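You operate a simulated robot arm through the tools that you are given. There is no shell and no other tool. Be economical: measure what you need, move in short steps, check, and stop when the job is done.

You are at the controls of a simulated robot arm. One attempt, no reset.

## Task
Set the desk calendar to the date on the date card.
Fine: leave the card where it is.

It is judged by the outcome, as a careful person would: the job done as asked, and still so three seconds after it is handed in. It fails if anything else is knocked over, pushed out of place, dropped, spilled or broken.

## Robot
A 7-joint arm with a two-finger parallel gripper, fixed in place. Base frame: the origin is at the foot of the arm, x ahead of it, y to its left, z up; the work surface is at about z = 0.76. Lengths are in m, angles in rad, forces in N, time in s.
With the tool pointing down near the work surface it reaches from about 0.3 to 0.7 m from the base axis. Its first joint turns from -1.152 to 1.152 rad. Payload 1.57 kg.
The TCP is the grasp point between the finger pads, 0.03 m short of the fingertips. In the tool frame z runs along the fingers and y along their closing line. The gripper opens to 0.11 m. The fingers are 0.024 m wide and 0.012 m thick; the gripper's body (0.048 by 0.112 m) begins 0.078 m behind the TCP.
Orientation is told as [roll, pitch, yaw] about the base's x, y, z axes, in that order, counted from this pose: with the fingers straight down and closing along the base's y, the tool's x points along the base's -x, its y along +y and its z along -z.

## Interface
- The arm moves only by the tool drive_tool. Its argument "steps" is a list of rows, each a list of 2 entries, a list of its own where there are three numbers: the shift along the base's x, y, z in units of 25 mm (1.0 is 25 mm), then the turn, a rotation vector about the base's x, y, z in units of 4 degrees (1.0 is 4 degrees). In form: [[[dx, dy, dz], [wx, wy, wz]], ...]. A call has 1 to 12 rows; each row shifts and turns the commanded pose from where the row before left it. "gripper" is the finger opening in m, from 0 to 0.11, set as the call begins (left out, the last holds). A call with a number of a shift or a turn outside -1 to 1 is refused whole. Rows are played at 5 a second. More than 0.05 m and 0.15 rad between two rows, or a gripper value outside its range, and nothing of the call is played. A pose out of reach is approached as far as the arm can. The call stops where the force on the tool passes 40 N (or 10 N more than at its start, if that is more) or the arm is blocked; 0.2 s more then pass. Each finger travels about 0.108 m/s and halts on what it meets, pressing with about 28 N; the grip force reading is that of the motor and also rises with nothing between the fingers. The clock runs only during rows and for 0.2 s after the last one: add rows that do not move to give the fingers time. It gives the time, the measured TCP pose, the force on the tool (base axes), the opening and the grip force at its end, in the units of the frame above (readings bear some noise), with the torque about the TCP (base axes, N m) and any sound that the robot's microphone picked up.
- Cameras (640 x 400 px; columns grow to the right, rows downward): "scene" is fixed at [0.1591, -0.3927, 1.3909]; the picture's right is [0.82, -0.58, 0.00], its down [-0.38, -0.54, -0.75] and it looks along [0.44, 0.61, -0.66] (base axes); focal length 356 px, centre (320, 200). "wrist" rides on the gripper at [0.07, 0.016, -0.141] in the tool frame; the picture's right is [-0.23, 0.97, 0.00], its down [-0.86, -0.20, -0.48] and it looks along [-0.47, -0.11, 0.88] (tool axes); focal length 222 px, centre (320, 200). There is no depth. A picture from a camera that has moved, and an enlarged one, comes with that camera's place and axes in the base frame and with its lens.
- get_image(camera): a new picture of that camera. No time passes.
- zoom(camera, box): a new picture of the part [left, top, right, bottom] of that camera's present view, enlarged. No time passes.
- sign_off(): hands the job in; it is judged then, once.

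Work in short steps. Places have to be worked out from the pictures, the camera data and where the tool is seen: move nearer, look again, correct. Check each grasp and each placing, and mend what went wrong. You have 120 turns and 76 pictures in all, those below and enlarged ones among them. Open the gripper and draw the arm clear of the work before you hand the job in, unless the task says otherwise; then end with one line.

The tools are called after "Emit:" by a JSON object that holds its "name" and its "arguments". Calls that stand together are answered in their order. drive_tool: Moves the arm, as the interface text tells. Its arguments: {"type":"object","properties":{"steps":{"type":"array"},"gripper":{"type":"number"}},"required":["steps"]} The other tools are called the same way: get_image (camera) takes a picture; zoom (camera, box) takes an enlarged picture of a part of a camera's view; sign_off () hands the job in.

At the start:

```text
time: 0.0
eef_pos: [0.3388, -0.1085, 1.1531]
ee_rot: [0.001, 0.002, 0.0]
contact_force: [-0.5, 0.1, 0.0]
wrist_torque: [0.01, -0.01, -0.01]
width: 0.1101
gripper_force: 0.1
```

scene: 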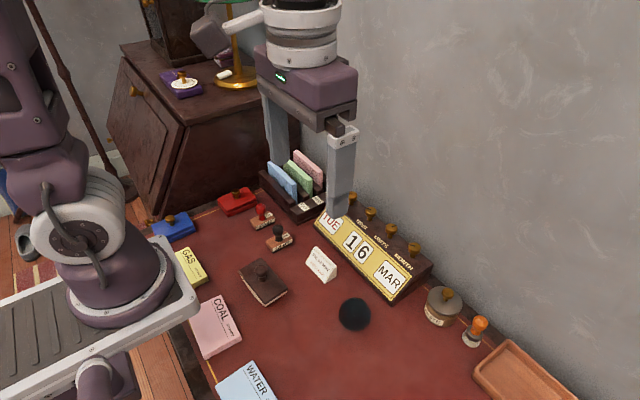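
wrist: 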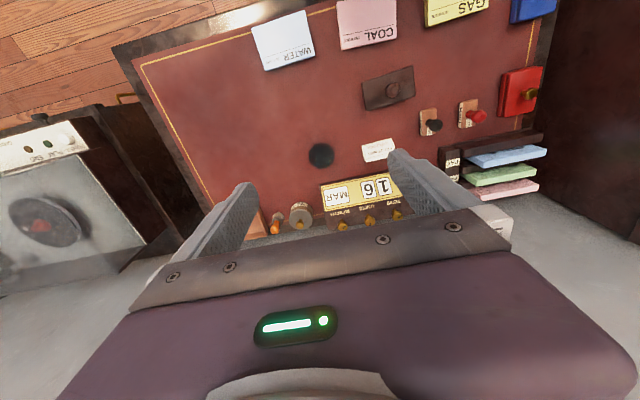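

I'll start by looking closely at the calendar and the card.

Emit:
{"name": "zoom", "arguments": {"camera": "scene", "box": [300, 180, 440, 300]}}

Emit:
{"name": "zoom", "arguments": {"camera": "scene", "box": [296, 240, 346, 290]}}

Emit:
{"name": "zoom", "arguments": {"camera": "wrist", "box": [300, 120, 420, 240]}}

```text
3.33 times, centred on (370, 240) of scene
camera zoom: at [0.1591, -0.3927, 1.3909], right [0.82, -0.58, 0.0], down [-0.38, -0.54, -0.75], along [0.44, 0.61, -0.66], focal length 1188 px, centre (153, 67)
```

zoom: 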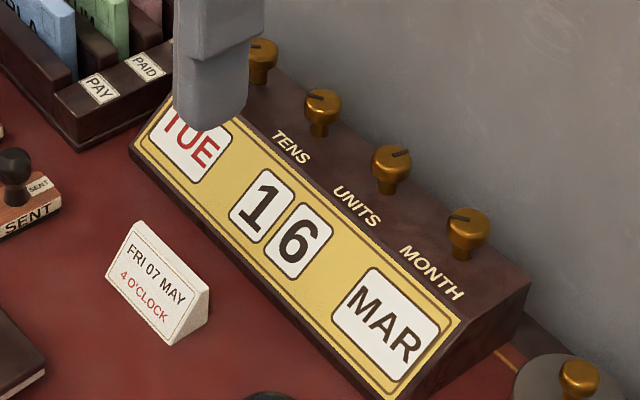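

```text
8.00 times, centred on (321, 265) of scene
camera zoom: at [0.1591, -0.3927, 1.3909], right [0.82, -0.58, 0.0], down [-0.38, -0.54, -0.75], along [0.44, 0.61, -0.66], focal length 2850 px, centre (312, -320)
```

zoom: 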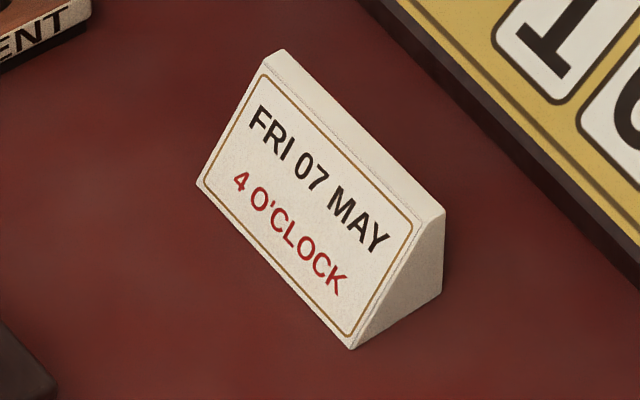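

```text
3.33 times, centred on (360, 180) of wrist
camera zoom: at [0.2696, -0.0922, 1.2937], right [0.23, 0.97, 0.0], down [0.86, -0.2, 0.48], along [0.47, -0.11, -0.88], focal length 740 px, centre (187, 267)
```

zoom: 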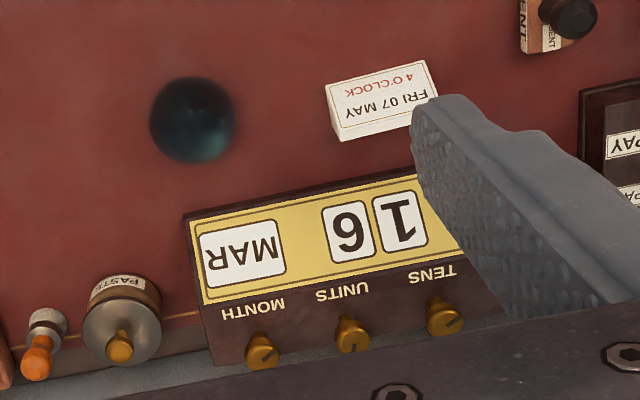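

The card reads FRI 07 MAY and the calendar shows TUE 16 MAR. I put the knobs at about x 0.605, y -0.11 (month), -0.043 (units), 0.026 (tens) and 0.094 (day), with their tops near z 0.83. I'll move closer at height.

Emit:
{"name": "drive_tool", "arguments": {"steps": [[[1, 0, -0.8], [0, 0, 0]], [[1, 0, -0.8], [0, 0, 0]], [[1, 0, -0.8], [0, 0, 0]], [[1, 0, -0.8], [0, 0, 0]], [[1, 0, -0.8], [0, 0, 0]], [[1, 0, -0.8], [0, 0, 0]], [[1, 0, -0.8], [0, 0, 0]]], "gripper": 0.05}}

Emit:
{"name": "get_image", "arguments": {"camera": "wrist"}}

Emit:
{"name": "get_image", "arguments": {"camera": "scene"}}

```text
time: 1.6
eef_pos: [0.515, -0.1115, 1.0101]
ee_rot: [0.001, -0.001, -0.001]
contact_force: [1.2, 0.5, 0.2]
wrist_torque: [0.01, 0.02, -0.02]
width: 0.05
gripper_force: 0.0
```

```text
70 pictures are left
camera wrist: at [0.4457, -0.0957, 1.1518], right [0.23, 0.97, 0.0], down [0.86, -0.2, 0.48], along [0.47, -0.11, -0.88], focal length 222 px, centre (320, 200)
```

wrist: 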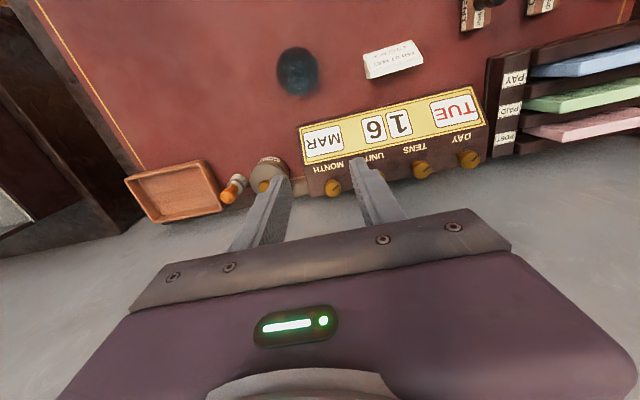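

```text
69 pictures are left
```

scene: 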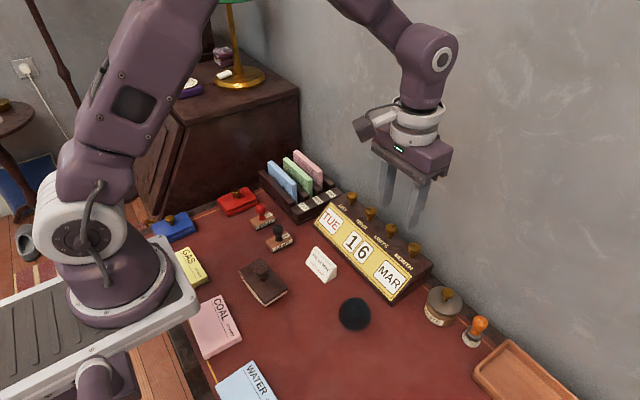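

Both views now show all four knobs clearly. I'll zoom in to pin down their positions.

Emit:
{"name": "zoom", "arguments": {"camera": "wrist", "box": [290, 80, 490, 205]}}

Emit:
{"name": "zoom", "arguments": {"camera": "scene", "box": [310, 170, 450, 310]}}

```text
3.20 times, centred on (390, 142) of wrist
camera zoom: at [0.4457, -0.0957, 1.1518], right [0.23, 0.97, 0.0], down [0.86, -0.2, 0.48], along [0.47, -0.11, -0.88], focal length 711 px, centre (96, 384)
```

zoom: 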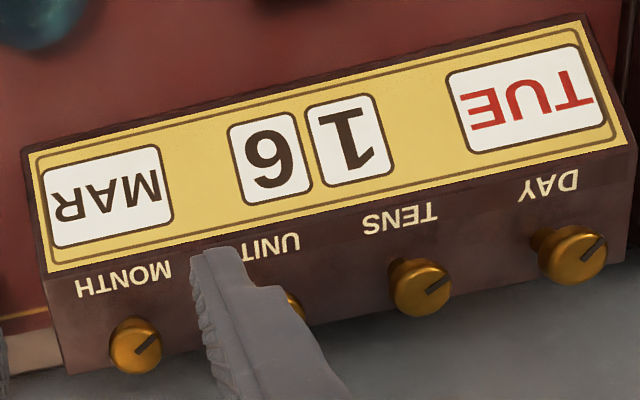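

```text
2.86 times, centred on (380, 240) of scene
camera zoom: at [0.1591, -0.3927, 1.3909], right [0.82, -0.58, 0.0], down [-0.38, -0.54, -0.75], along [0.44, 0.61, -0.66], focal length 1018 px, centre (149, 86)
```

zoom: 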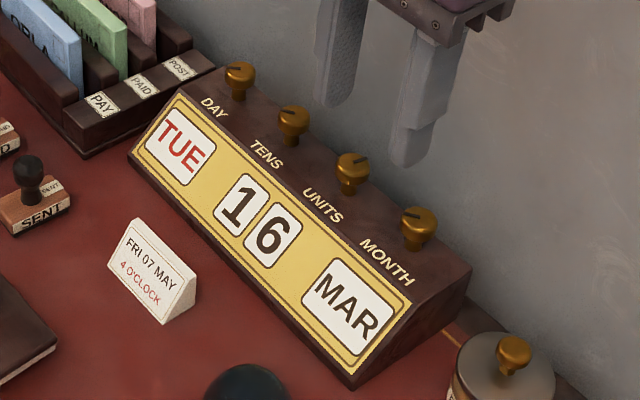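

Refined knob axes: x≈0.607, with y ≈ -0.108 (month), -0.038 (units), 0.031 (tens) and 0.100 (day). The wall is close behind, so I'll tilt the hand 20° back from it and hover above the units knob.

Emit:
{"name": "drive_tool", "arguments": {"steps": [[[0.74, 0.59, -0.88], [0, -1, 0]], [[0.74, 0.59, -0.88], [0, -1, 0]], [[0.74, 0.59, -0.88], [0, -1, 0]], [[0.74, 0.59, -0.88], [0, -1, 0]], [[0.74, 0.59, -0.88], [0, -1, 0]]], "gripper": 0.05}}

Emit:
{"name": "get_image", "arguments": {"camera": "wrist"}}

Emit:
{"name": "zoom", "arguments": {"camera": "scene", "box": [300, 100, 460, 310]}}

```text
time: 2.8
eef_pos: [0.6065, -0.0354, 0.8998]
ee_rot: [0.0, -0.352, 0.0]
contact_force: [0.6, -0.1, -0.2]
wrist_torque: [0.01, 0.03, 0.03]
width: 0.0497
gripper_force: 0.1
```

```text
66 pictures are left
camera wrist: at [0.492, -0.0189, 1.009], right [0.21, 0.97, 0.08], down [0.64, -0.2, 0.74], along [0.74, -0.11, -0.66], focal length 222 px, centre (320, 200)
```

wrist: 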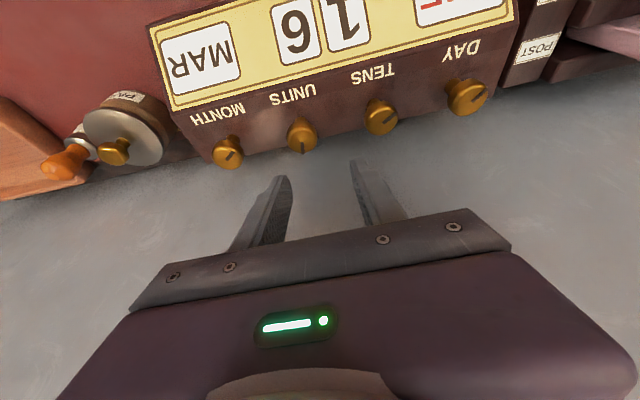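

```text
1.90 times, centred on (380, 205) of scene
camera zoom: at [0.1591, -0.3927, 1.3909], right [0.82, -0.58, 0.0], down [-0.38, -0.54, -0.75], along [0.44, 0.61, -0.66], focal length 679 px, centre (206, 190)
```

zoom: 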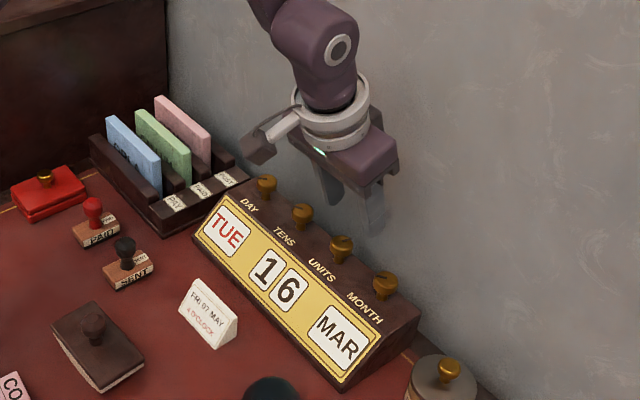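

Cross-checking three views, the knob tops are nearer z≈0.84, with axes at x≈0.598 and y≈-0.112, -0.044, 0.022 and 0.088. I'll lower over the units knob and look.

Emit:
{"name": "drive_tool", "arguments": {"steps": [[[-0.34, -0.34, 0], [0, 0, 0]], [[0, 0, -0.8], [0, 0, 0]], [[0, 0, -0.8], [0, 0, 0]]]}}

Emit:
{"name": "zoom", "arguments": {"camera": "wrist", "box": [200, 50, 440, 200]}}

Emit:
{"name": "zoom", "arguments": {"camera": "scene", "box": [320, 160, 440, 290]}}

```text
time: 3.6
eef_pos: [0.5993, -0.0428, 0.86]
ee_rot: [-0.001, -0.349, 0.001]
contact_force: [0.6, 0.2, 1.2]
wrist_torque: [0.03, 0.04, 0.0]
width: 0.0499
gripper_force: 0.1
```

```text
2.67 times, centred on (320, 125) of wrist
camera zoom: at [0.4854, -0.0269, 0.9698], right [0.21, 0.97, 0.08], down [0.64, -0.2, 0.74], along [0.74, -0.11, -0.67], focal length 592 px, centre (320, 400)
```

zoom: 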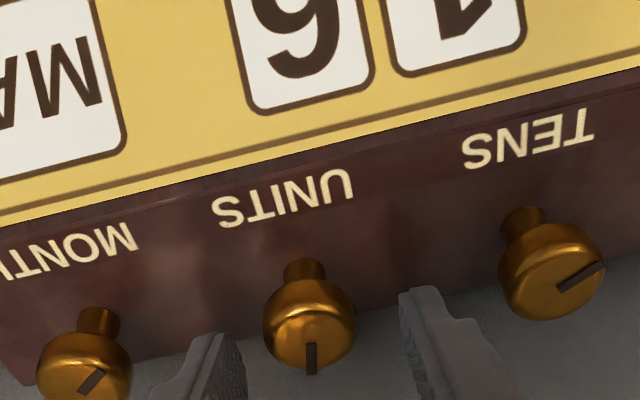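

```text
3.08 times, centred on (380, 225) of scene
camera zoom: at [0.1591, -0.3927, 1.3909], right [0.82, -0.58, 0.0], down [-0.38, -0.54, -0.75], along [0.44, 0.61, -0.66], focal length 1096 px, centre (135, 123)
```

zoom: 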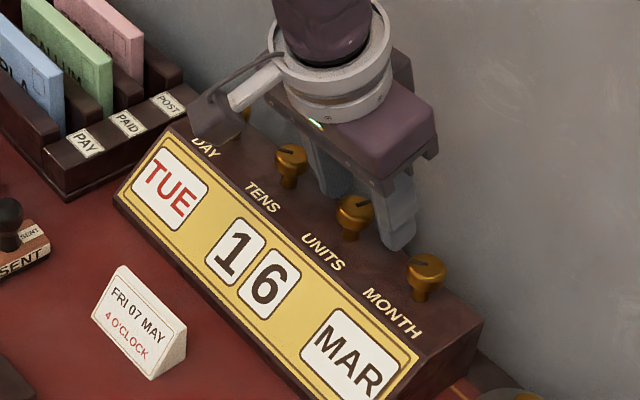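

The knob sits between the fingers. I'll go down 17 mm and close on it.

Emit:
{"name": "drive_tool", "arguments": {"steps": [[[0, 0, -0.35], [0, 0, 0]], [[0, 0, -0.35], [0, 0, 0]], [[0, 0, 0], [0, 0, 0]]]}}

Emit:
{"name": "zoom", "arguments": {"camera": "wrist", "box": [200, 50, 440, 200]}}

```text
time: 4.1
eef_pos: [0.5986, -0.0428, 0.853]
ee_rot: [-0.001, -0.352, 0.0]
contact_force: [-15.5, 1.0, 22.7]
wrist_torque: [0.05, 0.52, 0.09]
width: 0.0499
gripper_force: 0.2
stopped in row 2: the force on the tool passed its limit (the readings are from after the stop); the commanded pose is now the measured one
```

```text
2.67 times, centred on (320, 125) of wrist
camera zoom: at [0.4842, -0.0271, 0.9614], right [0.21, 0.97, 0.08], down [0.64, -0.2, 0.74], along [0.74, -0.11, -0.66], focal length 592 px, centre (320, 400)
```

zoom: 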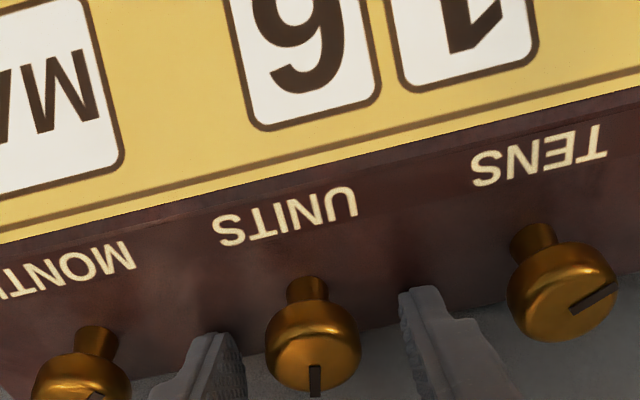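

The tool met something at z=0.853, with an upward and -x reaction. I'll check from the scene camera what it touched.

Emit:
{"name": "zoom", "arguments": {"camera": "scene", "box": [340, 180, 420, 240]}}

Emit:
{"name": "zoom", "arguments": {"camera": "wrist", "box": [240, 120, 400, 220]}}

```text
6.67 times, centred on (380, 210) of scene
camera zoom: at [0.1583, -0.3926, 1.391], right [0.82, -0.58, 0.0], down [-0.38, -0.54, -0.75], along [0.44, 0.61, -0.66], focal length 2375 px, centre (-80, 133)
```

zoom: 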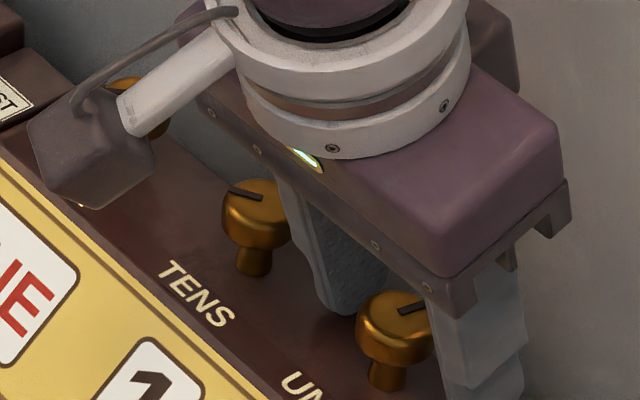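

```text
4.00 times, centred on (320, 170) of wrist
camera zoom: at [0.4842, -0.0271, 0.9614], right [0.21, 0.97, 0.08], down [0.64, -0.2, 0.74], along [0.74, -0.11, -0.66], focal length 888 px, centre (320, 320)
```

zoom: 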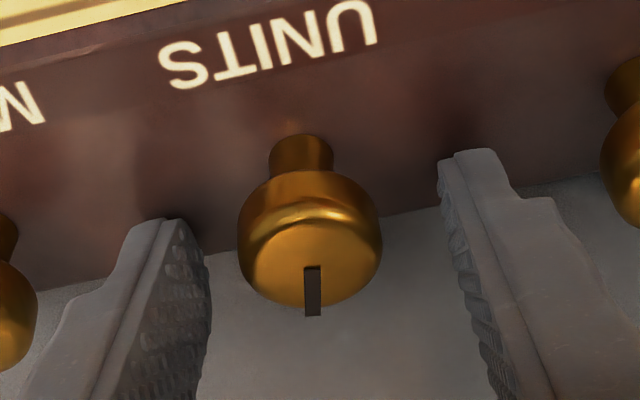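

The tips already overlap most of the knob cap (about z 0.822–0.845), so no more depth is needed. I'll back off 2 mm to shed the contact, then close gently on the knob.

Emit:
{"name": "drive_tool", "arguments": {"steps": [[[0, 0, 0.1], [0, 0, 0]], [[0, 0, 0], [0, 0, 0]]]}}

Emit:
{"name": "drive_tool", "arguments": {"steps": [[[0, 0, 0], [0, 0, 0]], [[0, 0, 0], [0, 0, 0]], [[0, 0, 0], [0, 0, 0]]], "gripper": 0.015}}

Emit:
{"name": "zoom", "arguments": {"camera": "wrist", "box": [240, 120, 400, 220]}}

```text
time: 4.7
eef_pos: [0.5987, -0.0432, 0.8546]
ee_rot: [0.001, -0.355, 0.0]
contact_force: [-0.3, -0.3, -0.2]
wrist_torque: [0.01, -0.01, 0.03]
width: 0.0499
gripper_force: 0.1
```

```text
time: 5.5
eef_pos: [0.599, -0.0432, 0.8532]
ee_rot: [-0.001, -0.352, 0.001]
contact_force: [1.0, -0.1, -2.3]
wrist_torque: [0.0, -0.21, -0.02]
width: 0.0256
gripper_force: 37.1
```

```text
4.00 times, centred on (320, 170) of wrist
camera zoom: at [0.4846, -0.0273, 0.9623], right [0.21, 0.97, 0.08], down [0.64, -0.2, 0.74], along [0.74, -0.11, -0.66], focal length 888 px, centre (320, 320)
```

zoom: 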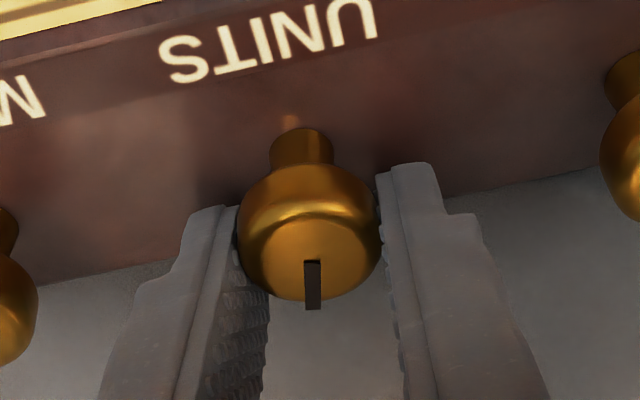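

I have a firm grip at 25.6 mm, the knob's diameter. I'll turn it clockwise (seen from above) by 20° and read the window.

Emit:
{"name": "drive_tool", "arguments": {"steps": [[[0, 0, 0], [0, 0, -1]], [[0, 0, 0], [0, 0, -1]], [[0, 0, 0], [0, 0, -1]], [[0, 0, 0], [0, 0, -1]], [[0, 0, 0], [0, 0, -1]]]}}

Emit:
{"name": "zoom", "arguments": {"camera": "scene", "box": [310, 160, 450, 310]}}

Emit:
{"name": "zoom", "arguments": {"camera": "wrist", "box": [200, 70, 440, 220]}}

```text
time: 6.7
eef_pos: [0.5989, -0.0446, 0.8545]
ee_rot: [-0.001, -0.351, -0.351]
contact_force: [-6.5, -15.2, -0.8]
wrist_torque: [-0.15, 0.31, 0.11]
width: 0.0253
gripper_force: 37.1
```

```text
2.67 times, centred on (380, 235) of scene
camera zoom: at [0.1589, -0.3931, 1.3908], right [0.82, -0.58, 0.0], down [-0.38, -0.54, -0.75], along [0.44, 0.61, -0.66], focal length 950 px, centre (160, 107)
```

zoom: 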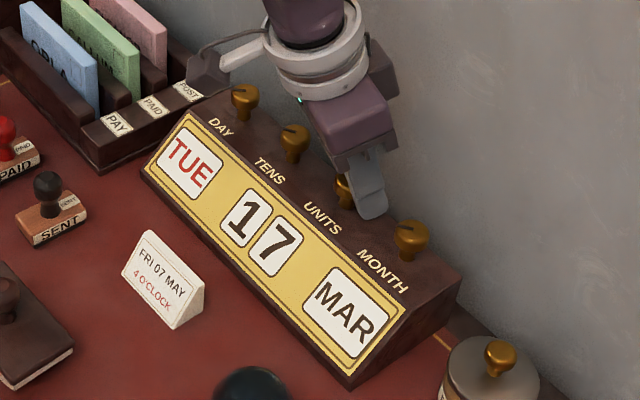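

```text
2.67 times, centred on (320, 145) of wrist
camera zoom: at [0.4973, 0.0093, 0.9624], right [0.54, 0.84, 0.08], down [0.53, -0.41, 0.74], along [0.66, -0.36, -0.66], focal length 592 px, centre (320, 347)
```

zoom: 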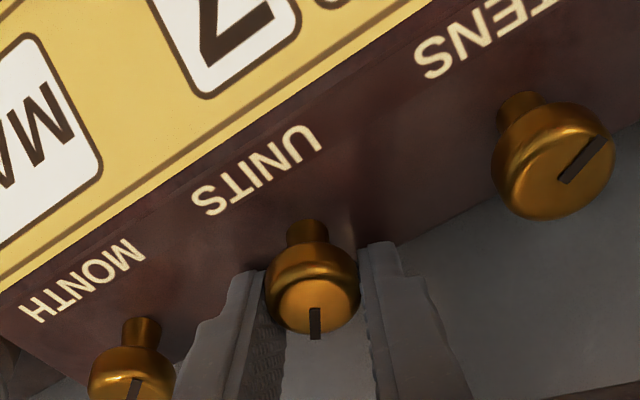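

The units window reads 7 after 20° clockwise. I'll turn 8° more to sit well inside the step, easing the side force, and check again.

Emit:
{"name": "drive_tool", "arguments": {"steps": [[[-0.03, -0.06, 0], [0, 0, -1]], [[0, 0, 0], [0, 0, -1]], [[0, 0, 0], [0, 0, 0]]]}}

Emit:
{"name": "zoom", "arguments": {"camera": "scene", "box": [310, 160, 450, 310]}}

```text
time: 7.5
eef_pos: [0.5987, -0.0456, 0.8538]
ee_rot: [-0.003, -0.351, -0.49]
contact_force: [-7.7, -15.2, -5.2]
wrist_torque: [0.01, 0.46, 0.08]
width: 0.0256
gripper_force: 36.9
```

```text
2.67 times, centred on (380, 235) of scene
camera zoom: at [0.159, -0.393, 1.3908], right [0.82, -0.58, 0.0], down [-0.38, -0.54, -0.75], along [0.44, 0.61, -0.66], focal length 950 px, centre (160, 107)
```

zoom: 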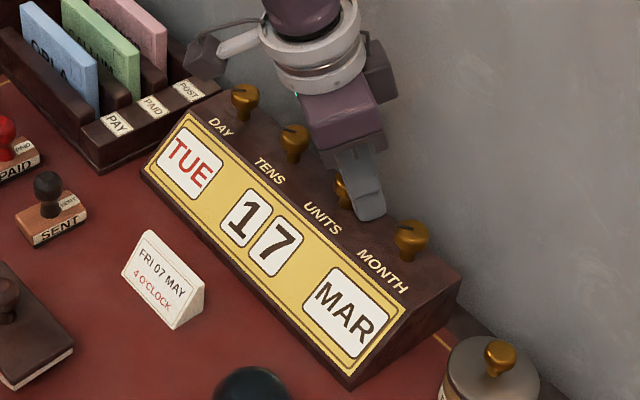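

It still reads 7. I'll release, lift straight up and check it holds.

Emit:
{"name": "drive_tool", "arguments": {"steps": [[[0, 0, 0], [0, 0, 0]], [[0, 0, 0], [0, 0, 0]], [[0, 0, 0.8], [0, 0, 0]], [[0, 0, 0.8], [0, 0, 0]]], "gripper": 0.05}}

Emit:
{"name": "zoom", "arguments": {"camera": "wrist", "box": [160, 0, 480, 200]}}

```text
time: 8.5
eef_pos: [0.5984, -0.0458, 0.8945]
ee_rot: [0.001, -0.354, -0.487]
contact_force: [0.2, 0.5, -0.2]
wrist_torque: [-0.02, -0.02, 0.0]
width: 0.0504
gripper_force: 0.1
```

```text
2.00 times, centred on (320, 100) of wrist
camera zoom: at [0.5057, 0.0222, 1.0024], right [0.64, 0.76, 0.08], down [0.47, -0.47, 0.74], along [0.6, -0.44, -0.66], focal length 444 px, centre (320, 400)
```

zoom: 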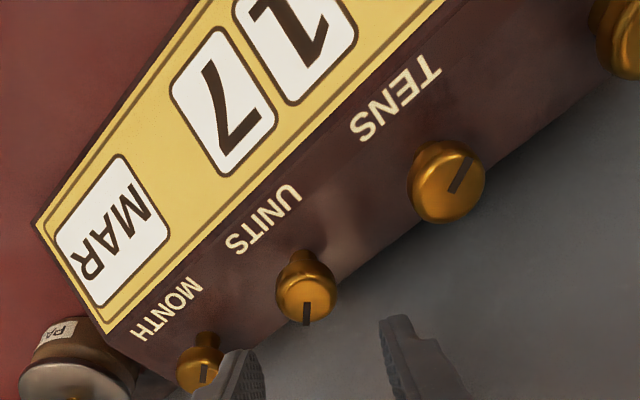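

Units holds at 7. Next is the month knob (y≈-0.113): I'll swing the yaw back to +20° to gain turning room and hover there.

Emit:
{"name": "drive_tool", "arguments": {"steps": [[[0, -0.225, 0], [0, 0, 1]], [[0, -0.225, 0], [0, 0, 1]], [[0, -0.225, 0], [0, 0, 1]], [[0, -0.225, 0], [0, 0, 1]], [[0, -0.225, 0], [0, 0, 1]], [[0, -0.225, 0], [0, 0, 1]], [[0, -0.225, 0], [0, 0, 1]], [[0, -0.225, 0], [0, 0, 1]], [[0, -0.225, 0], [0, 0, 1]], [[0, -0.225, 0], [0, 0, 1]], [[0, -0.225, 0], [0, 0, 1]], [[0, -0.225, 0], [0, 0, 1]]]}}

Emit:
{"name": "zoom", "arguments": {"camera": "wrist", "box": [160, 20, 480, 220]}}

```text
time: 11.1
eef_pos: [0.5992, -0.1123, 0.8939]
ee_rot: [-0.001, -0.353, 0.353]
contact_force: [-0.6, -0.9, 0.3]
wrist_torque: [0.03, 0.01, -0.03]
width: 0.0503
gripper_force: 0.1
```

```text
2.00 times, centred on (320, 120) of wrist
camera zoom: at [0.4854, -0.1366, 1.0028], right [-0.13, 0.99, 0.08], down [0.67, 0.03, 0.74], along [0.73, 0.15, -0.66], focal length 444 px, centre (320, 360)
```

zoom: 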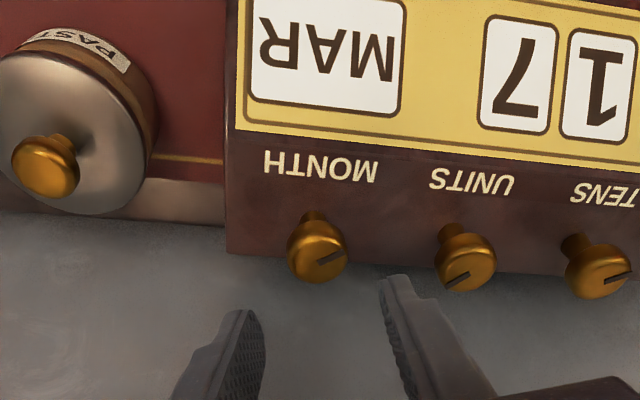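

The month knob lies at about (0.596, -0.111), nicely under the fingers. I'll descend to z≈0.854 and close.

Emit:
{"name": "drive_tool", "arguments": {"steps": [[[-0.05, 0.04, -0.55], [0, 0, 0]], [[0, 0, -0.55], [0, 0, 0]], [[0, 0, -0.48], [0, 0, 0]]]}}

Emit:
{"name": "drive_tool", "arguments": {"steps": [[[0, 0, 0], [0, 0, 0]], [[0, 0, 0], [0, 0, 0]], [[0, 0, 0], [0, 0, 0]]], "gripper": 0.015}}

Emit:
{"name": "zoom", "arguments": {"camera": "wrist", "box": [200, 70, 440, 220]}}

```text
time: 11.9
eef_pos: [0.5977, -0.1108, 0.8563]
ee_rot: [0.001, -0.355, 0.35]
contact_force: [-0.8, 0.0, 1.2]
wrist_torque: [0.0, 0.0, -0.02]
width: 0.0502
gripper_force: 0.0
```

```text
time: 12.7
eef_pos: [0.5965, -0.1095, 0.855]
ee_rot: [0.002, -0.353, 0.351]
contact_force: [-2.0, 14.8, 1.6]
wrist_torque: [0.3, -0.02, -0.04]
width: 0.0255
gripper_force: 36.6
```

```text
2.67 times, centred on (320, 145) of wrist
camera zoom: at [0.4843, -0.1335, 0.964], right [-0.13, 0.99, 0.08], down [0.67, 0.03, 0.74], along [0.73, 0.15, -0.66], focal length 592 px, centre (320, 347)
```

zoom: 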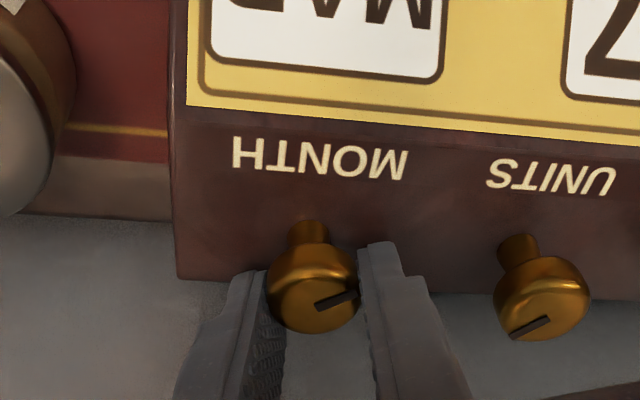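

It's gripped with a small side load, so I'll ease +y by about 1 mm and turn 24° clockwise.

Emit:
{"name": "drive_tool", "arguments": {"steps": [[[0, 0.05, 0], [0, 0, -1]], [[0, 0, 0], [0, 0, -1]], [[0, 0, 0], [0, 0, -1]], [[0, 0, 0], [0, 0, -1]], [[0, 0, 0], [0, 0, -1]], [[0, 0, 0], [0, 0, -1]]]}}

Emit:
{"name": "zoom", "arguments": {"camera": "scene", "box": [310, 160, 450, 310]}}

```text
time: 14.1
eef_pos: [0.598, -0.1101, 0.8542]
ee_rot: [-0.001, -0.354, -0.071]
contact_force: [-3.3, -3.3, 12.7]
wrist_torque: [-0.05, 0.31, 0.03]
width: 0.0257
gripper_force: 37.1
```

```text
2.67 times, centred on (380, 235) of scene
camera zoom: at [0.1587, -0.3928, 1.3909], right [0.82, -0.58, 0.0], down [-0.38, -0.54, -0.75], along [0.44, 0.61, -0.66], focal length 950 px, centre (160, 107)
```

zoom: 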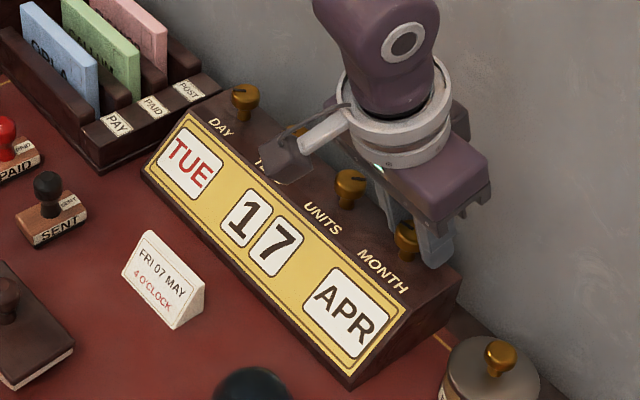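

It reads APR. I'll turn another 24° clockwise.

Emit:
{"name": "drive_tool", "arguments": {"steps": [[[0, 0, 0], [0, 0, -1]], [[0, 0, 0], [0, 0, -1]], [[0, 0, 0], [0, 0, -1]], [[0, 0, 0], [0, 0, -1]], [[0, 0, 0], [0, 0, -1]], [[0, 0, 0], [0, 0, -1]]]}}

Emit:
{"name": "zoom", "arguments": {"camera": "scene", "box": [310, 160, 450, 310]}}

Emit:
{"name": "zoom", "arguments": {"camera": "wrist", "box": [200, 70, 440, 220]}}

```text
time: 15.5
eef_pos: [0.5973, -0.1118, 0.8542]
ee_rot: [-0.002, -0.354, -0.493]
contact_force: [0.7, -22.5, 5.6]
wrist_torque: [-0.7, -0.59, 0.06]
width: 0.0253
gripper_force: 36.8
```

```text
2.67 times, centred on (380, 235) of scene
camera zoom: at [0.159, -0.3932, 1.3907], right [0.82, -0.58, 0.0], down [-0.38, -0.54, -0.75], along [0.44, 0.61, -0.66], focal length 950 px, centre (160, 107)
```

zoom: 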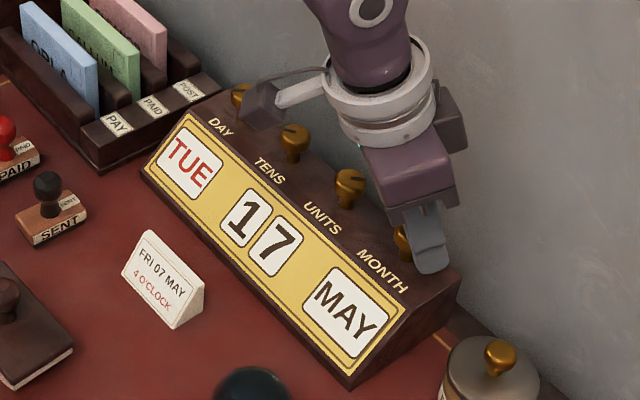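

```text
2.67 times, centred on (320, 145) of wrist
camera zoom: at [0.5039, -0.0438, 0.9634], right [0.65, 0.76, 0.08], down [0.47, -0.48, 0.75], along [0.6, -0.45, -0.66], focal length 592 px, centre (320, 347)
```

zoom: 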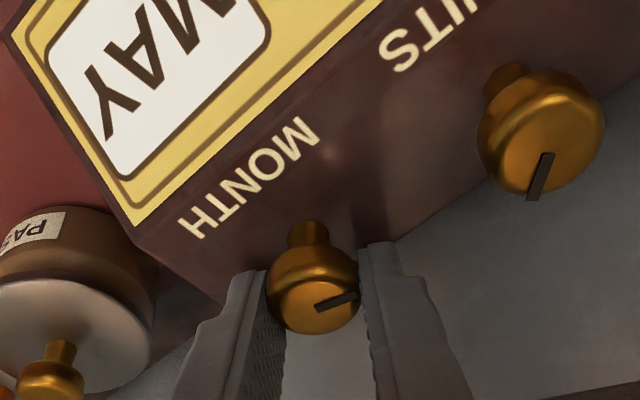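

MAY shows. I'll add 6° for margin, relieving the side load, then release and lift.

Emit:
{"name": "drive_tool", "arguments": {"steps": [[[0, -0.06, 0], [0, 0, -1]], [[0, 0, 0], [0, 0, -0.5]], [[0, 0, 0], [0, 0, 0]]]}}

Emit:
{"name": "drive_tool", "arguments": {"steps": [[[0, 0, 0], [0, 0, 0]], [[0, 0, 0], [0, 0, 0]], [[0, 0, 0.8], [0, 0, 0]], [[0, 0, 0.8], [0, 0, 0]]], "gripper": 0.05}}

Emit:
{"name": "zoom", "arguments": {"camera": "scene", "box": [310, 160, 450, 310]}}

```text
time: 16.3
eef_pos: [0.5963, -0.1126, 0.8542]
ee_rot: [-0.001, -0.353, -0.593]
contact_force: [-14.7, -15.0, 25.0]
wrist_torque: [-0.21, 0.38, 0.1]
width: 0.0255
gripper_force: 36.3
```

```text
time: 17.3
eef_pos: [0.5978, -0.1111, 0.8948]
ee_rot: [0.001, -0.353, -0.591]
contact_force: [0.1, -0.7, -0.1]
wrist_torque: [0.02, -0.02, 0.01]
width: 0.0502
gripper_force: 0.0
```

```text
2.67 times, centred on (380, 235) of scene
camera zoom: at [0.1591, -0.3927, 1.3909], right [0.82, -0.58, 0.0], down [-0.38, -0.54, -0.75], along [0.44, 0.61, -0.66], focal length 950 px, centre (160, 107)
```

zoom: 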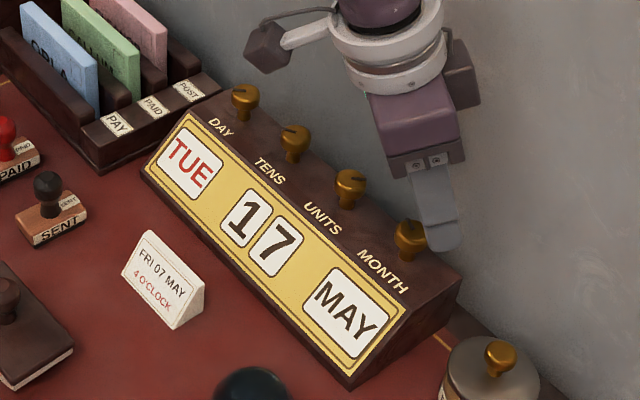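

MAY holds. Next I'll move to the tens knob (y≈0.022), keeping a negative yaw so I can turn it counter-clockwise.

Emit:
{"name": "drive_tool", "arguments": {"steps": [[[0, 0.89, 0.2], [0, 0, 0.5]], [[0, 0.89, 0], [0, 0, 0.5]], [[0, 0.89, 0], [0, 0, 0.5]], [[0, 0.89, 0], [0, 0, 0.5]], [[0, 0.89, 0], [0, 0, 0.5]], [[0, 0.89, -0.2], [0, 0, 0.5]]]}}

Emit:
{"name": "zoom", "arguments": {"camera": "wrist", "box": [160, 20, 480, 220]}}

```text
time: 18.7
eef_pos: [0.5981, 0.0228, 0.8958]
ee_rot: [0.001, -0.352, -0.382]
contact_force: [-0.9, 0.3, 0.8]
wrist_torque: [-0.03, 0.01, 0.01]
width: 0.0502
gripper_force: 0.1
```

```text
2.00 times, centred on (320, 120) of wrist
camera zoom: at [0.4979, 0.0807, 1.0039], right [0.56, 0.82, 0.08], down [0.52, -0.42, 0.74], along [0.65, -0.38, -0.66], focal length 444 px, centre (320, 360)
```

zoom: 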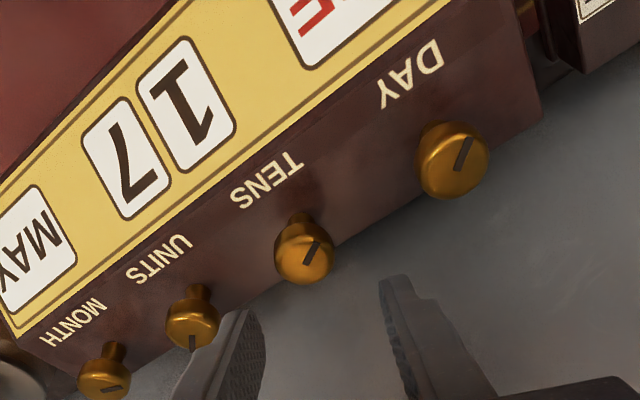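

The tens knob is at about (0.597, 0.021), aligned. I'll descend and close.

Emit:
{"name": "drive_tool", "arguments": {"steps": [[[0, -0.04, -0.55], [0, 0, 0]], [[0, 0, -0.55], [0, 0, 0]], [[0, 0, -0.54], [0, 0, 0]]]}}

Emit:
{"name": "drive_tool", "arguments": {"steps": [[[0, 0, 0], [0, 0, 0]], [[0, 0, 0], [0, 0, 0]], [[0, 0, 0], [0, 0, 0]]], "gripper": 0.015}}

Emit:
{"name": "drive_tool", "arguments": {"steps": [[[0, 0, 0], [0, 0, 1]], [[0, 0, 0], [0, 0, 1]], [[0, 0, 0], [0, 0, 1]], [[0, 0, 0], [0, 0, 1]], [[0, 0, 0], [0, 0, 1]], [[0, 0, 0], [0, 0, 1]]]}}

Emit:
{"name": "zoom", "arguments": {"camera": "scene", "box": [310, 160, 450, 310]}}

```text
time: 19.5
eef_pos: [0.5976, 0.0202, 0.853]
ee_rot: [0.0, -0.353, -0.385]
contact_force: [-0.2, 0.5, -0.2]
wrist_torque: [0.01, 0.02, 0.03]
width: 0.0498
gripper_force: 0.2
```

```text
time: 20.3
eef_pos: [0.5978, 0.0217, 0.8535]
ee_rot: [0.004, -0.353, -0.383]
contact_force: [6.7, 8.6, -5.9]
wrist_torque: [-0.02, -0.55, -0.07]
width: 0.0254
gripper_force: 36.4
```

```text
time: 21.7
eef_pos: [0.5967, 0.0228, 0.853]
ee_rot: [0.0, -0.354, 0.039]
contact_force: [12.4, 24.4, -4.5]
wrist_torque: [0.32, -0.8, -0.07]
width: 0.0255
gripper_force: 37.6
```

```text
2.67 times, centred on (380, 235) of scene
camera zoom: at [0.1594, -0.3921, 1.391], right [0.82, -0.58, 0.0], down [-0.38, -0.54, -0.75], along [0.44, 0.61, -0.66], focal length 950 px, centre (160, 107)
```

zoom: 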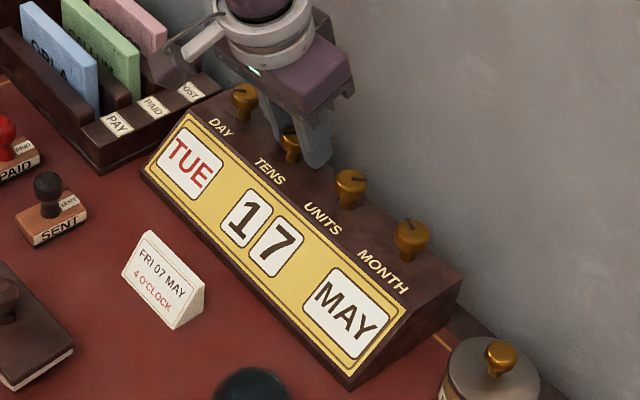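

It still reads 1 after 24°, so the tens step is probably larger. I'll continue another 24° counter-clockwise while relieving the side load.

Emit:
{"name": "drive_tool", "arguments": {"steps": [[[0.04, 0.08, 0], [0, 0, 1]], [[0, 0, 0], [0, 0, 1]], [[0, 0, 0], [0, 0, 1]], [[0, 0, 0], [0, 0, 1]], [[0, 0, 0], [0, 0, 1]], [[0, 0, 0], [0, 0, 1]]]}}

Emit:
{"name": "zoom", "arguments": {"camera": "scene", "box": [310, 160, 450, 310]}}

Emit:
{"name": "zoom", "arguments": {"camera": "wrist", "box": [200, 70, 440, 220]}}

```text
time: 23.1
eef_pos: [0.5975, 0.0252, 0.8544]
ee_rot: [0.002, -0.347, 0.455]
contact_force: [-16.5, 21.2, 6.7]
wrist_torque: [0.07, 0.87, -0.05]
width: 0.0254
gripper_force: 36.4
```

```text
2.67 times, centred on (380, 235) of scene
camera zoom: at [0.1586, -0.3922, 1.3911], right [0.82, -0.58, 0.0], down [-0.38, -0.54, -0.75], along [0.44, 0.61, -0.66], focal length 950 px, centre (160, 107)
```

zoom: 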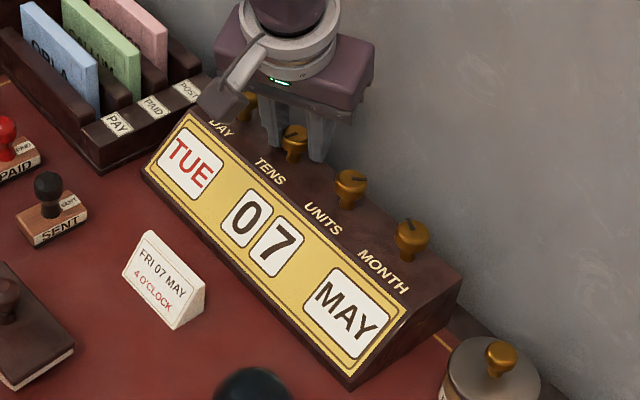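

```text
2.67 times, centred on (320, 145) of wrist
camera zoom: at [0.4868, -0.0123, 0.9624], right [-0.24, 0.97, 0.08], down [0.66, 0.1, 0.74], along [0.71, 0.23, -0.67], focal length 592 px, centre (320, 347)
```

zoom: 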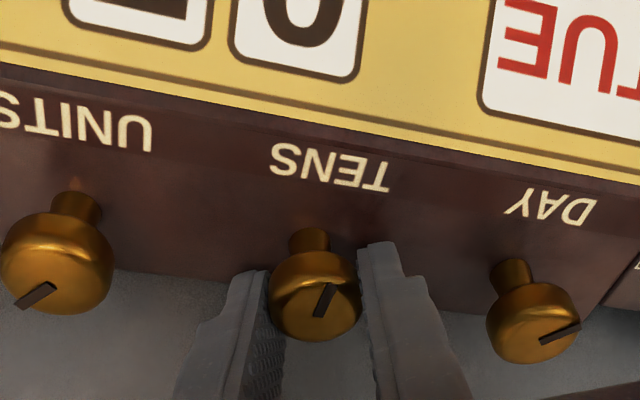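

0 now shows. I'll add 12° for margin, easing the side load, then release and lift.

Emit:
{"name": "drive_tool", "arguments": {"steps": [[[-0.05, 0.08, 0], [0, 0, 1]], [[0, 0, 0], [0, 0, 1]], [[0, 0, 0], [0, 0, 1]], [[0, 0, 0], [0, 0, 0]]]}}

Emit:
{"name": "drive_tool", "arguments": {"steps": [[[0, 0, 0], [0, 0, 0]], [[0, 0, 0], [0, 0, 0]], [[0, 0, 0.8], [0, 0, 0]], [[0, 0, 0.8], [0, 0, 0]]], "gripper": 0.05}}

Emit:
{"name": "zoom", "arguments": {"camera": "scene", "box": [310, 160, 450, 310]}}

```text
time: 24.1
eef_pos: [0.5964, 0.0251, 0.8541]
ee_rot: [0.001, -0.351, 0.665]
contact_force: [-14.4, 12.6, 0.7]
wrist_torque: [0.41, -0.03, -0.21]
width: 0.0255
gripper_force: 36.8
```

```text
time: 25.1
eef_pos: [0.5966, 0.0252, 0.8927]
ee_rot: [-0.002, -0.354, 0.664]
contact_force: [0.2, 1.7, 0.0]
wrist_torque: [0.0, -0.01, 0.0]
width: 0.05
gripper_force: 0.0
```

```text
2.67 times, centred on (380, 235) of scene
camera zoom: at [0.1591, -0.3927, 1.3909], right [0.82, -0.58, 0.0], down [-0.38, -0.54, -0.75], along [0.44, 0.61, -0.66], focal length 950 px, centre (160, 107)
```

zoom: 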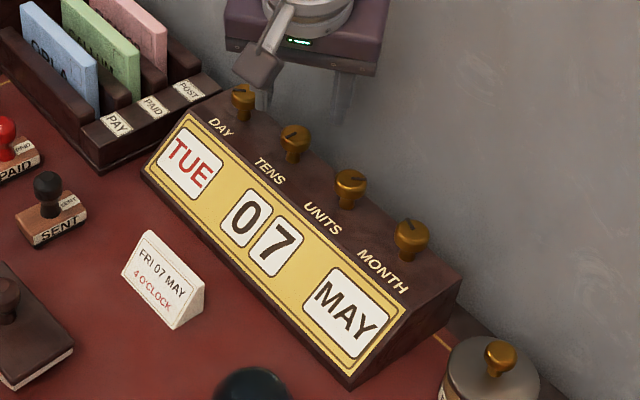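

07 MAY holds. Last is the day knob at y≈0.089; the current yaw (+38°) is a good start for clockwise turns.

Emit:
{"name": "drive_tool", "arguments": {"steps": [[[0, 0.86, 0.1], [0, 0, 0]], [[0, 0.86, 0], [0, 0, 0]], [[0, 0.86, 0], [0, 0, 0]]]}}

Emit:
{"name": "get_image", "arguments": {"camera": "wrist"}}

Emit:
{"name": "zoom", "arguments": {"camera": "scene", "box": [260, 130, 420, 250]}}

```text
time: 25.9
eef_pos: [0.5994, 0.0892, 0.8957]
ee_rot: [0.0, -0.353, 0.663]
contact_force: [-1.0, -0.8, 0.2]
wrist_torque: [0.02, 0.01, -0.02]
width: 0.0499
gripper_force: 0.1
```

```text
43 pictures are left
camera wrist: at [0.498, 0.0317, 1.0039], right [-0.43, 0.9, 0.08], down [0.62, 0.24, 0.74], along [0.65, 0.37, -0.66], focal length 222 px, centre (320, 200)
```

wrist: 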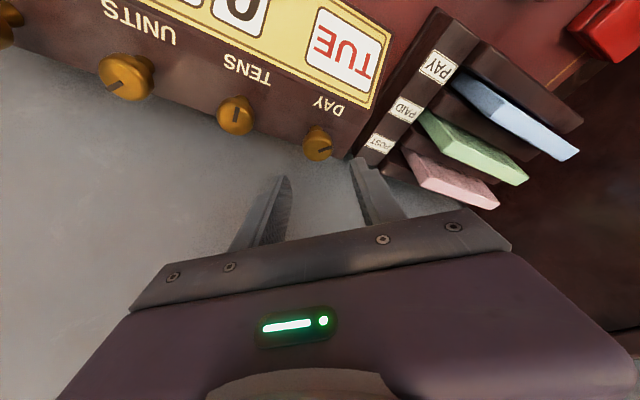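

```text
3.33 times, centred on (340, 190) of scene
camera zoom: at [0.159, -0.3927, 1.3909], right [0.82, -0.58, 0.0], down [-0.38, -0.54, -0.75], along [0.44, 0.61, -0.66], focal length 1188 px, centre (253, 233)
```

zoom: 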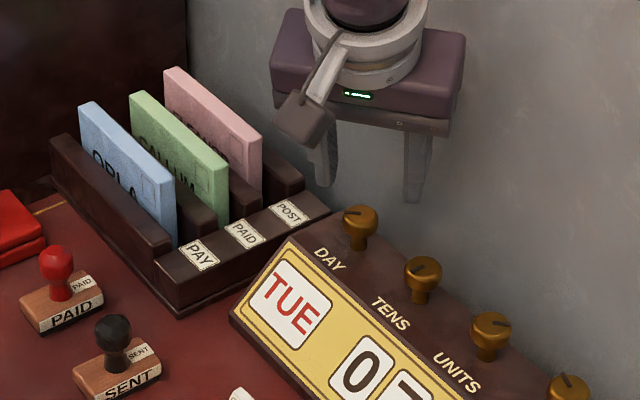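

The day knob is at about (0.597, 0.089), and the letter rack stays clear of the fingers. I'll descend, close and turn 36°.

Emit:
{"name": "drive_tool", "arguments": {"steps": [[[-0.06, 0.02, -0.55], [0, 0, 0]], [[0, 0, -0.55], [0, 0, 0]], [[0, 0, -0.54], [0, 0, 0]]]}}

Emit:
{"name": "drive_tool", "arguments": {"steps": [[[0, 0, 0], [0, 0, 0]], [[0, 0, 0], [0, 0, 0]], [[0, 0, 0], [0, 0, 0]]], "gripper": 0.015}}

Emit:
{"name": "drive_tool", "arguments": {"steps": [[[0, 0, 0], [0, 0, -1]], [[0, 0, 0], [0, 0, -1]], [[0, 0, 0], [0, 0, -1]], [[0, 0, 0], [0, 0, -1]], [[0, 0, 0], [0, 0, -1]], [[0, 0, 0], [0, 0, -1]], [[0, 0, 0], [0, 0, -1]], [[0, 0, 0], [0, 0, -1]], [[0, 0, 0], [0, 0, -1]]]}}

Emit:
{"name": "zoom", "arguments": {"camera": "scene", "box": [280, 130, 440, 290]}}

```text
time: 26.7
eef_pos: [0.5965, 0.0911, 0.8552]
ee_rot: [-0.001, -0.353, 0.661]
contact_force: [0.2, -0.6, 0.3]
wrist_torque: [0.01, 0.0, 0.01]
width: 0.0499
gripper_force: 0.1
```

```text
time: 27.5
eef_pos: [0.5958, 0.092, 0.855]
ee_rot: [-0.001, -0.351, 0.663]
contact_force: [-2.9, 4.0, -2.5]
wrist_torque: [0.3, -0.21, -0.01]
width: 0.0254
gripper_force: 36.7
```

```text
time: 29.5
eef_pos: [0.597, 0.0907, 0.8556]
ee_rot: [-0.001, -0.355, 0.036]
contact_force: [10.2, 4.2, -14.2]
wrist_torque: [-0.06, 0.16, -0.01]
width: 0.0255
gripper_force: 36.5
```

```text
2.50 times, centred on (360, 210) of scene
camera zoom: at [0.1596, -0.3926, 1.3909], right [0.82, -0.58, 0.0], down [-0.38, -0.54, -0.75], along [0.44, 0.61, -0.66], focal length 891 px, centre (220, 175)
```

zoom: 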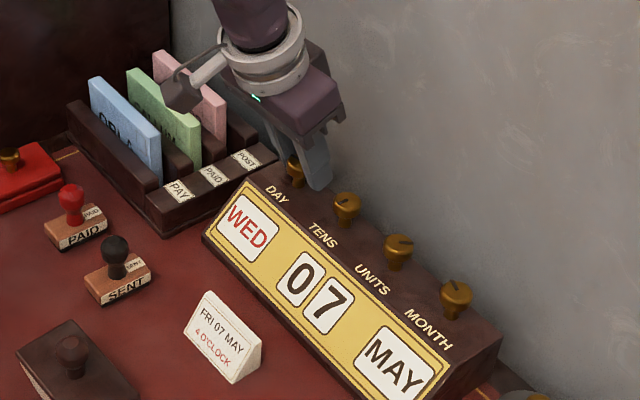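

WED after 36°, so clockwise advances the day. I'll turn another 36° while watching the force.

Emit:
{"name": "drive_tool", "arguments": {"steps": [[[0, -0.02, 0], [0, 0, -1]], [[0, -0.02, 0], [0, 0, -1]], [[0, 0, 0], [0, 0, -1]], [[0, 0, 0], [0, 0, -1]], [[0, 0, 0], [0, 0, -1]], [[0, 0, 0], [0, 0, -1]], [[0, 0, 0], [0, 0, -1]], [[0, 0, 0], [0, 0, -1]], [[0, 0, 0], [0, 0, -1]]]}}

Emit:
{"name": "zoom", "arguments": {"camera": "scene", "box": [280, 130, 440, 290]}}

```text
time: 31.5
eef_pos: [0.5962, 0.088, 0.8561]
ee_rot: [-0.001, -0.354, -0.597]
contact_force: [4.9, -1.5, 2.4]
wrist_torque: [0.31, 0.59, 0.01]
width: 0.0253
gripper_force: 36.8
```

```text
2.50 times, centred on (360, 210) of scene
camera zoom: at [0.1591, -0.3928, 1.3909], right [0.82, -0.58, 0.0], down [-0.38, -0.54, -0.75], along [0.44, 0.61, -0.66], focal length 891 px, centre (220, 175)
```

zoom: 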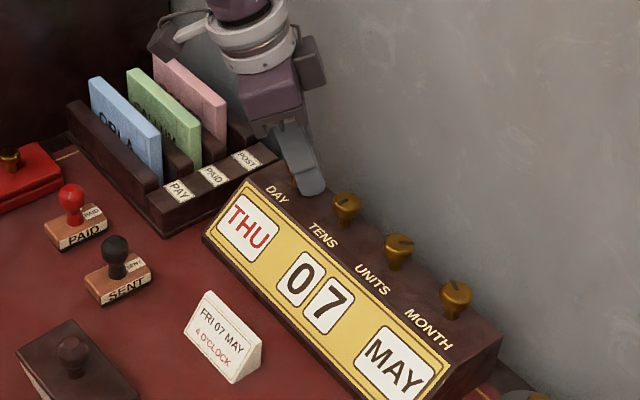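

THU at 72°. I'll release, lift, rewind the hand 72°, come down again and regrip.

Emit:
{"name": "drive_tool", "arguments": {"steps": [[[0, 0, 0], [0, 0, 0]], [[0, 0, 0], [0, 0, 0]], [[0, 0, 0.7], [0, 0, 0]], [[0, 0.01, 0.7], [0, 0, 1]], [[0, 0.01, 0], [0, 0, 1]], [[0, 0.01, 0], [0, 0, 1]], [[0, 0.01, 0], [0, 0, 1]], [[0, 0.01, 0], [0, 0, 1]], [[0, 0, 0], [0, 0, 1]], [[0, 0, 0], [0, 0, 1]], [[0, 0, 0], [0, 0, 1]]], "gripper": 0.05}}

Emit:
{"name": "drive_tool", "arguments": {"steps": [[[0, 0, 0], [0, 0, 1]], [[0, 0, 0], [0, 0, 1]], [[0, 0, 0], [0, 0, 1]], [[0, 0, 0], [0, 0, 1]], [[0, 0, 0], [0, 0, 1]], [[0, 0, 0], [0, 0, 1]], [[0, 0, 0], [0, 0, 1]], [[0, 0, 0], [0, 0, 1]], [[0, 0, 0], [0, 0, 1]], [[0, 0, 0], [0, 0, 1]]]}}

Emit:
{"name": "zoom", "arguments": {"camera": "wrist", "box": [160, 20, 480, 220]}}

```text
time: 33.9
eef_pos: [0.596, 0.0891, 0.889]
ee_rot: [-0.001, -0.351, -0.032]
contact_force: [0.3, 0.0, 0.7]
wrist_torque: [-0.01, -0.02, 0.04]
width: 0.0501
gripper_force: 0.0
```

```text
time: 36.1
eef_pos: [0.5965, 0.0903, 0.8901]
ee_rot: [0.0, -0.352, 0.666]
contact_force: [0.0, -0.3, 0.3]
wrist_torque: [-0.02, 0.0, -0.05]
width: 0.05
gripper_force: 0.1
```

```text
2.00 times, centred on (320, 120) of wrist
camera zoom: at [0.4958, 0.032, 0.9986], right [-0.43, 0.9, 0.08], down [0.62, 0.24, 0.74], along [0.65, 0.37, -0.66], focal length 444 px, centre (320, 360)
```

zoom: 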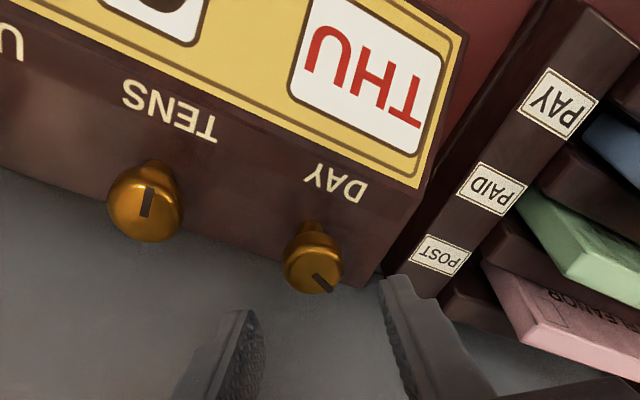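

THU stays and the hand is aligned. I'll descend, regrip and turn 60° clockwise.

Emit:
{"name": "drive_tool", "arguments": {"steps": [[[0, 0, -0.7], [0, 0, 0]], [[0, 0, -0.7], [0, 0, 0]]]}}

Emit:
{"name": "drive_tool", "arguments": {"steps": [[[0, 0, 0], [0, 0, 0]], [[0, 0, 0], [0, 0, 0]], [[0, 0, 0], [0, 0, 0]]], "gripper": 0.015}}

Emit:
{"name": "drive_tool", "arguments": {"steps": [[[0, 0, 0], [0, 0, -1]], [[0, 0, 0], [0, 0, -1]], [[0, 0, 0], [0, 0, -1]], [[0, 0, 0], [0, 0, -1]], [[0, 0, 0], [0, 0, -1]], [[0, 0, 0], [0, 0, -1]], [[0, 0, 0], [0, 0, -1]], [[0, 0, 0], [0, 0, -1]], [[0, 0, 0], [0, 0, -1]], [[0, 0, 0], [0, 0, -1]], [[0, 0, 0], [0, 0, -1]], [[0, 0, 0], [0, 0, -1]]]}}

Emit:
{"name": "zoom", "arguments": {"camera": "scene", "box": [280, 130, 440, 290]}}

```text
time: 36.7
eef_pos: [0.5949, 0.0918, 0.8538]
ee_rot: [0.0, -0.352, 0.663]
contact_force: [0.7, 0.0, -0.5]
wrist_torque: [0.02, 0.0, 0.0]
width: 0.05
gripper_force: 0.1
```

```text
time: 37.5
eef_pos: [0.5965, 0.0905, 0.8544]
ee_rot: [-0.001, -0.353, 0.662]
contact_force: [7.4, -5.6, -8.2]
wrist_torque: [0.24, -0.52, -0.02]
width: 0.0253
gripper_force: 36.7
```

```text
time: 40.1
eef_pos: [0.5965, 0.089, 0.8543]
ee_rot: [-0.001, -0.351, -0.175]
contact_force: [2.9, -7.6, -19.1]
wrist_torque: [-0.2, -0.77, 0.05]
width: 0.0254
gripper_force: 36.6
```

```text
2.50 times, centred on (360, 210) of scene
camera zoom: at [0.1595, -0.3928, 1.3908], right [0.82, -0.58, 0.0], down [-0.38, -0.54, -0.75], along [0.44, 0.61, -0.66], focal length 891 px, centre (220, 175)
```

zoom: 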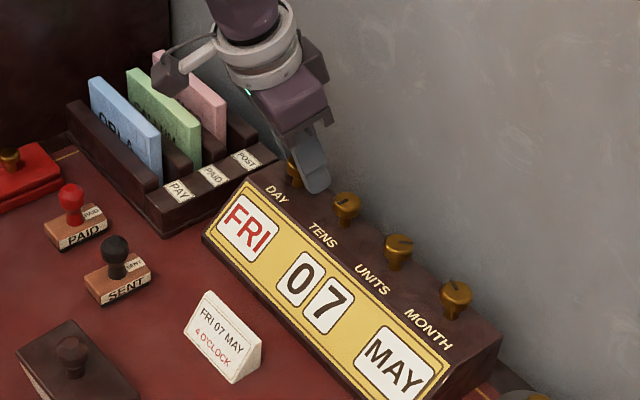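

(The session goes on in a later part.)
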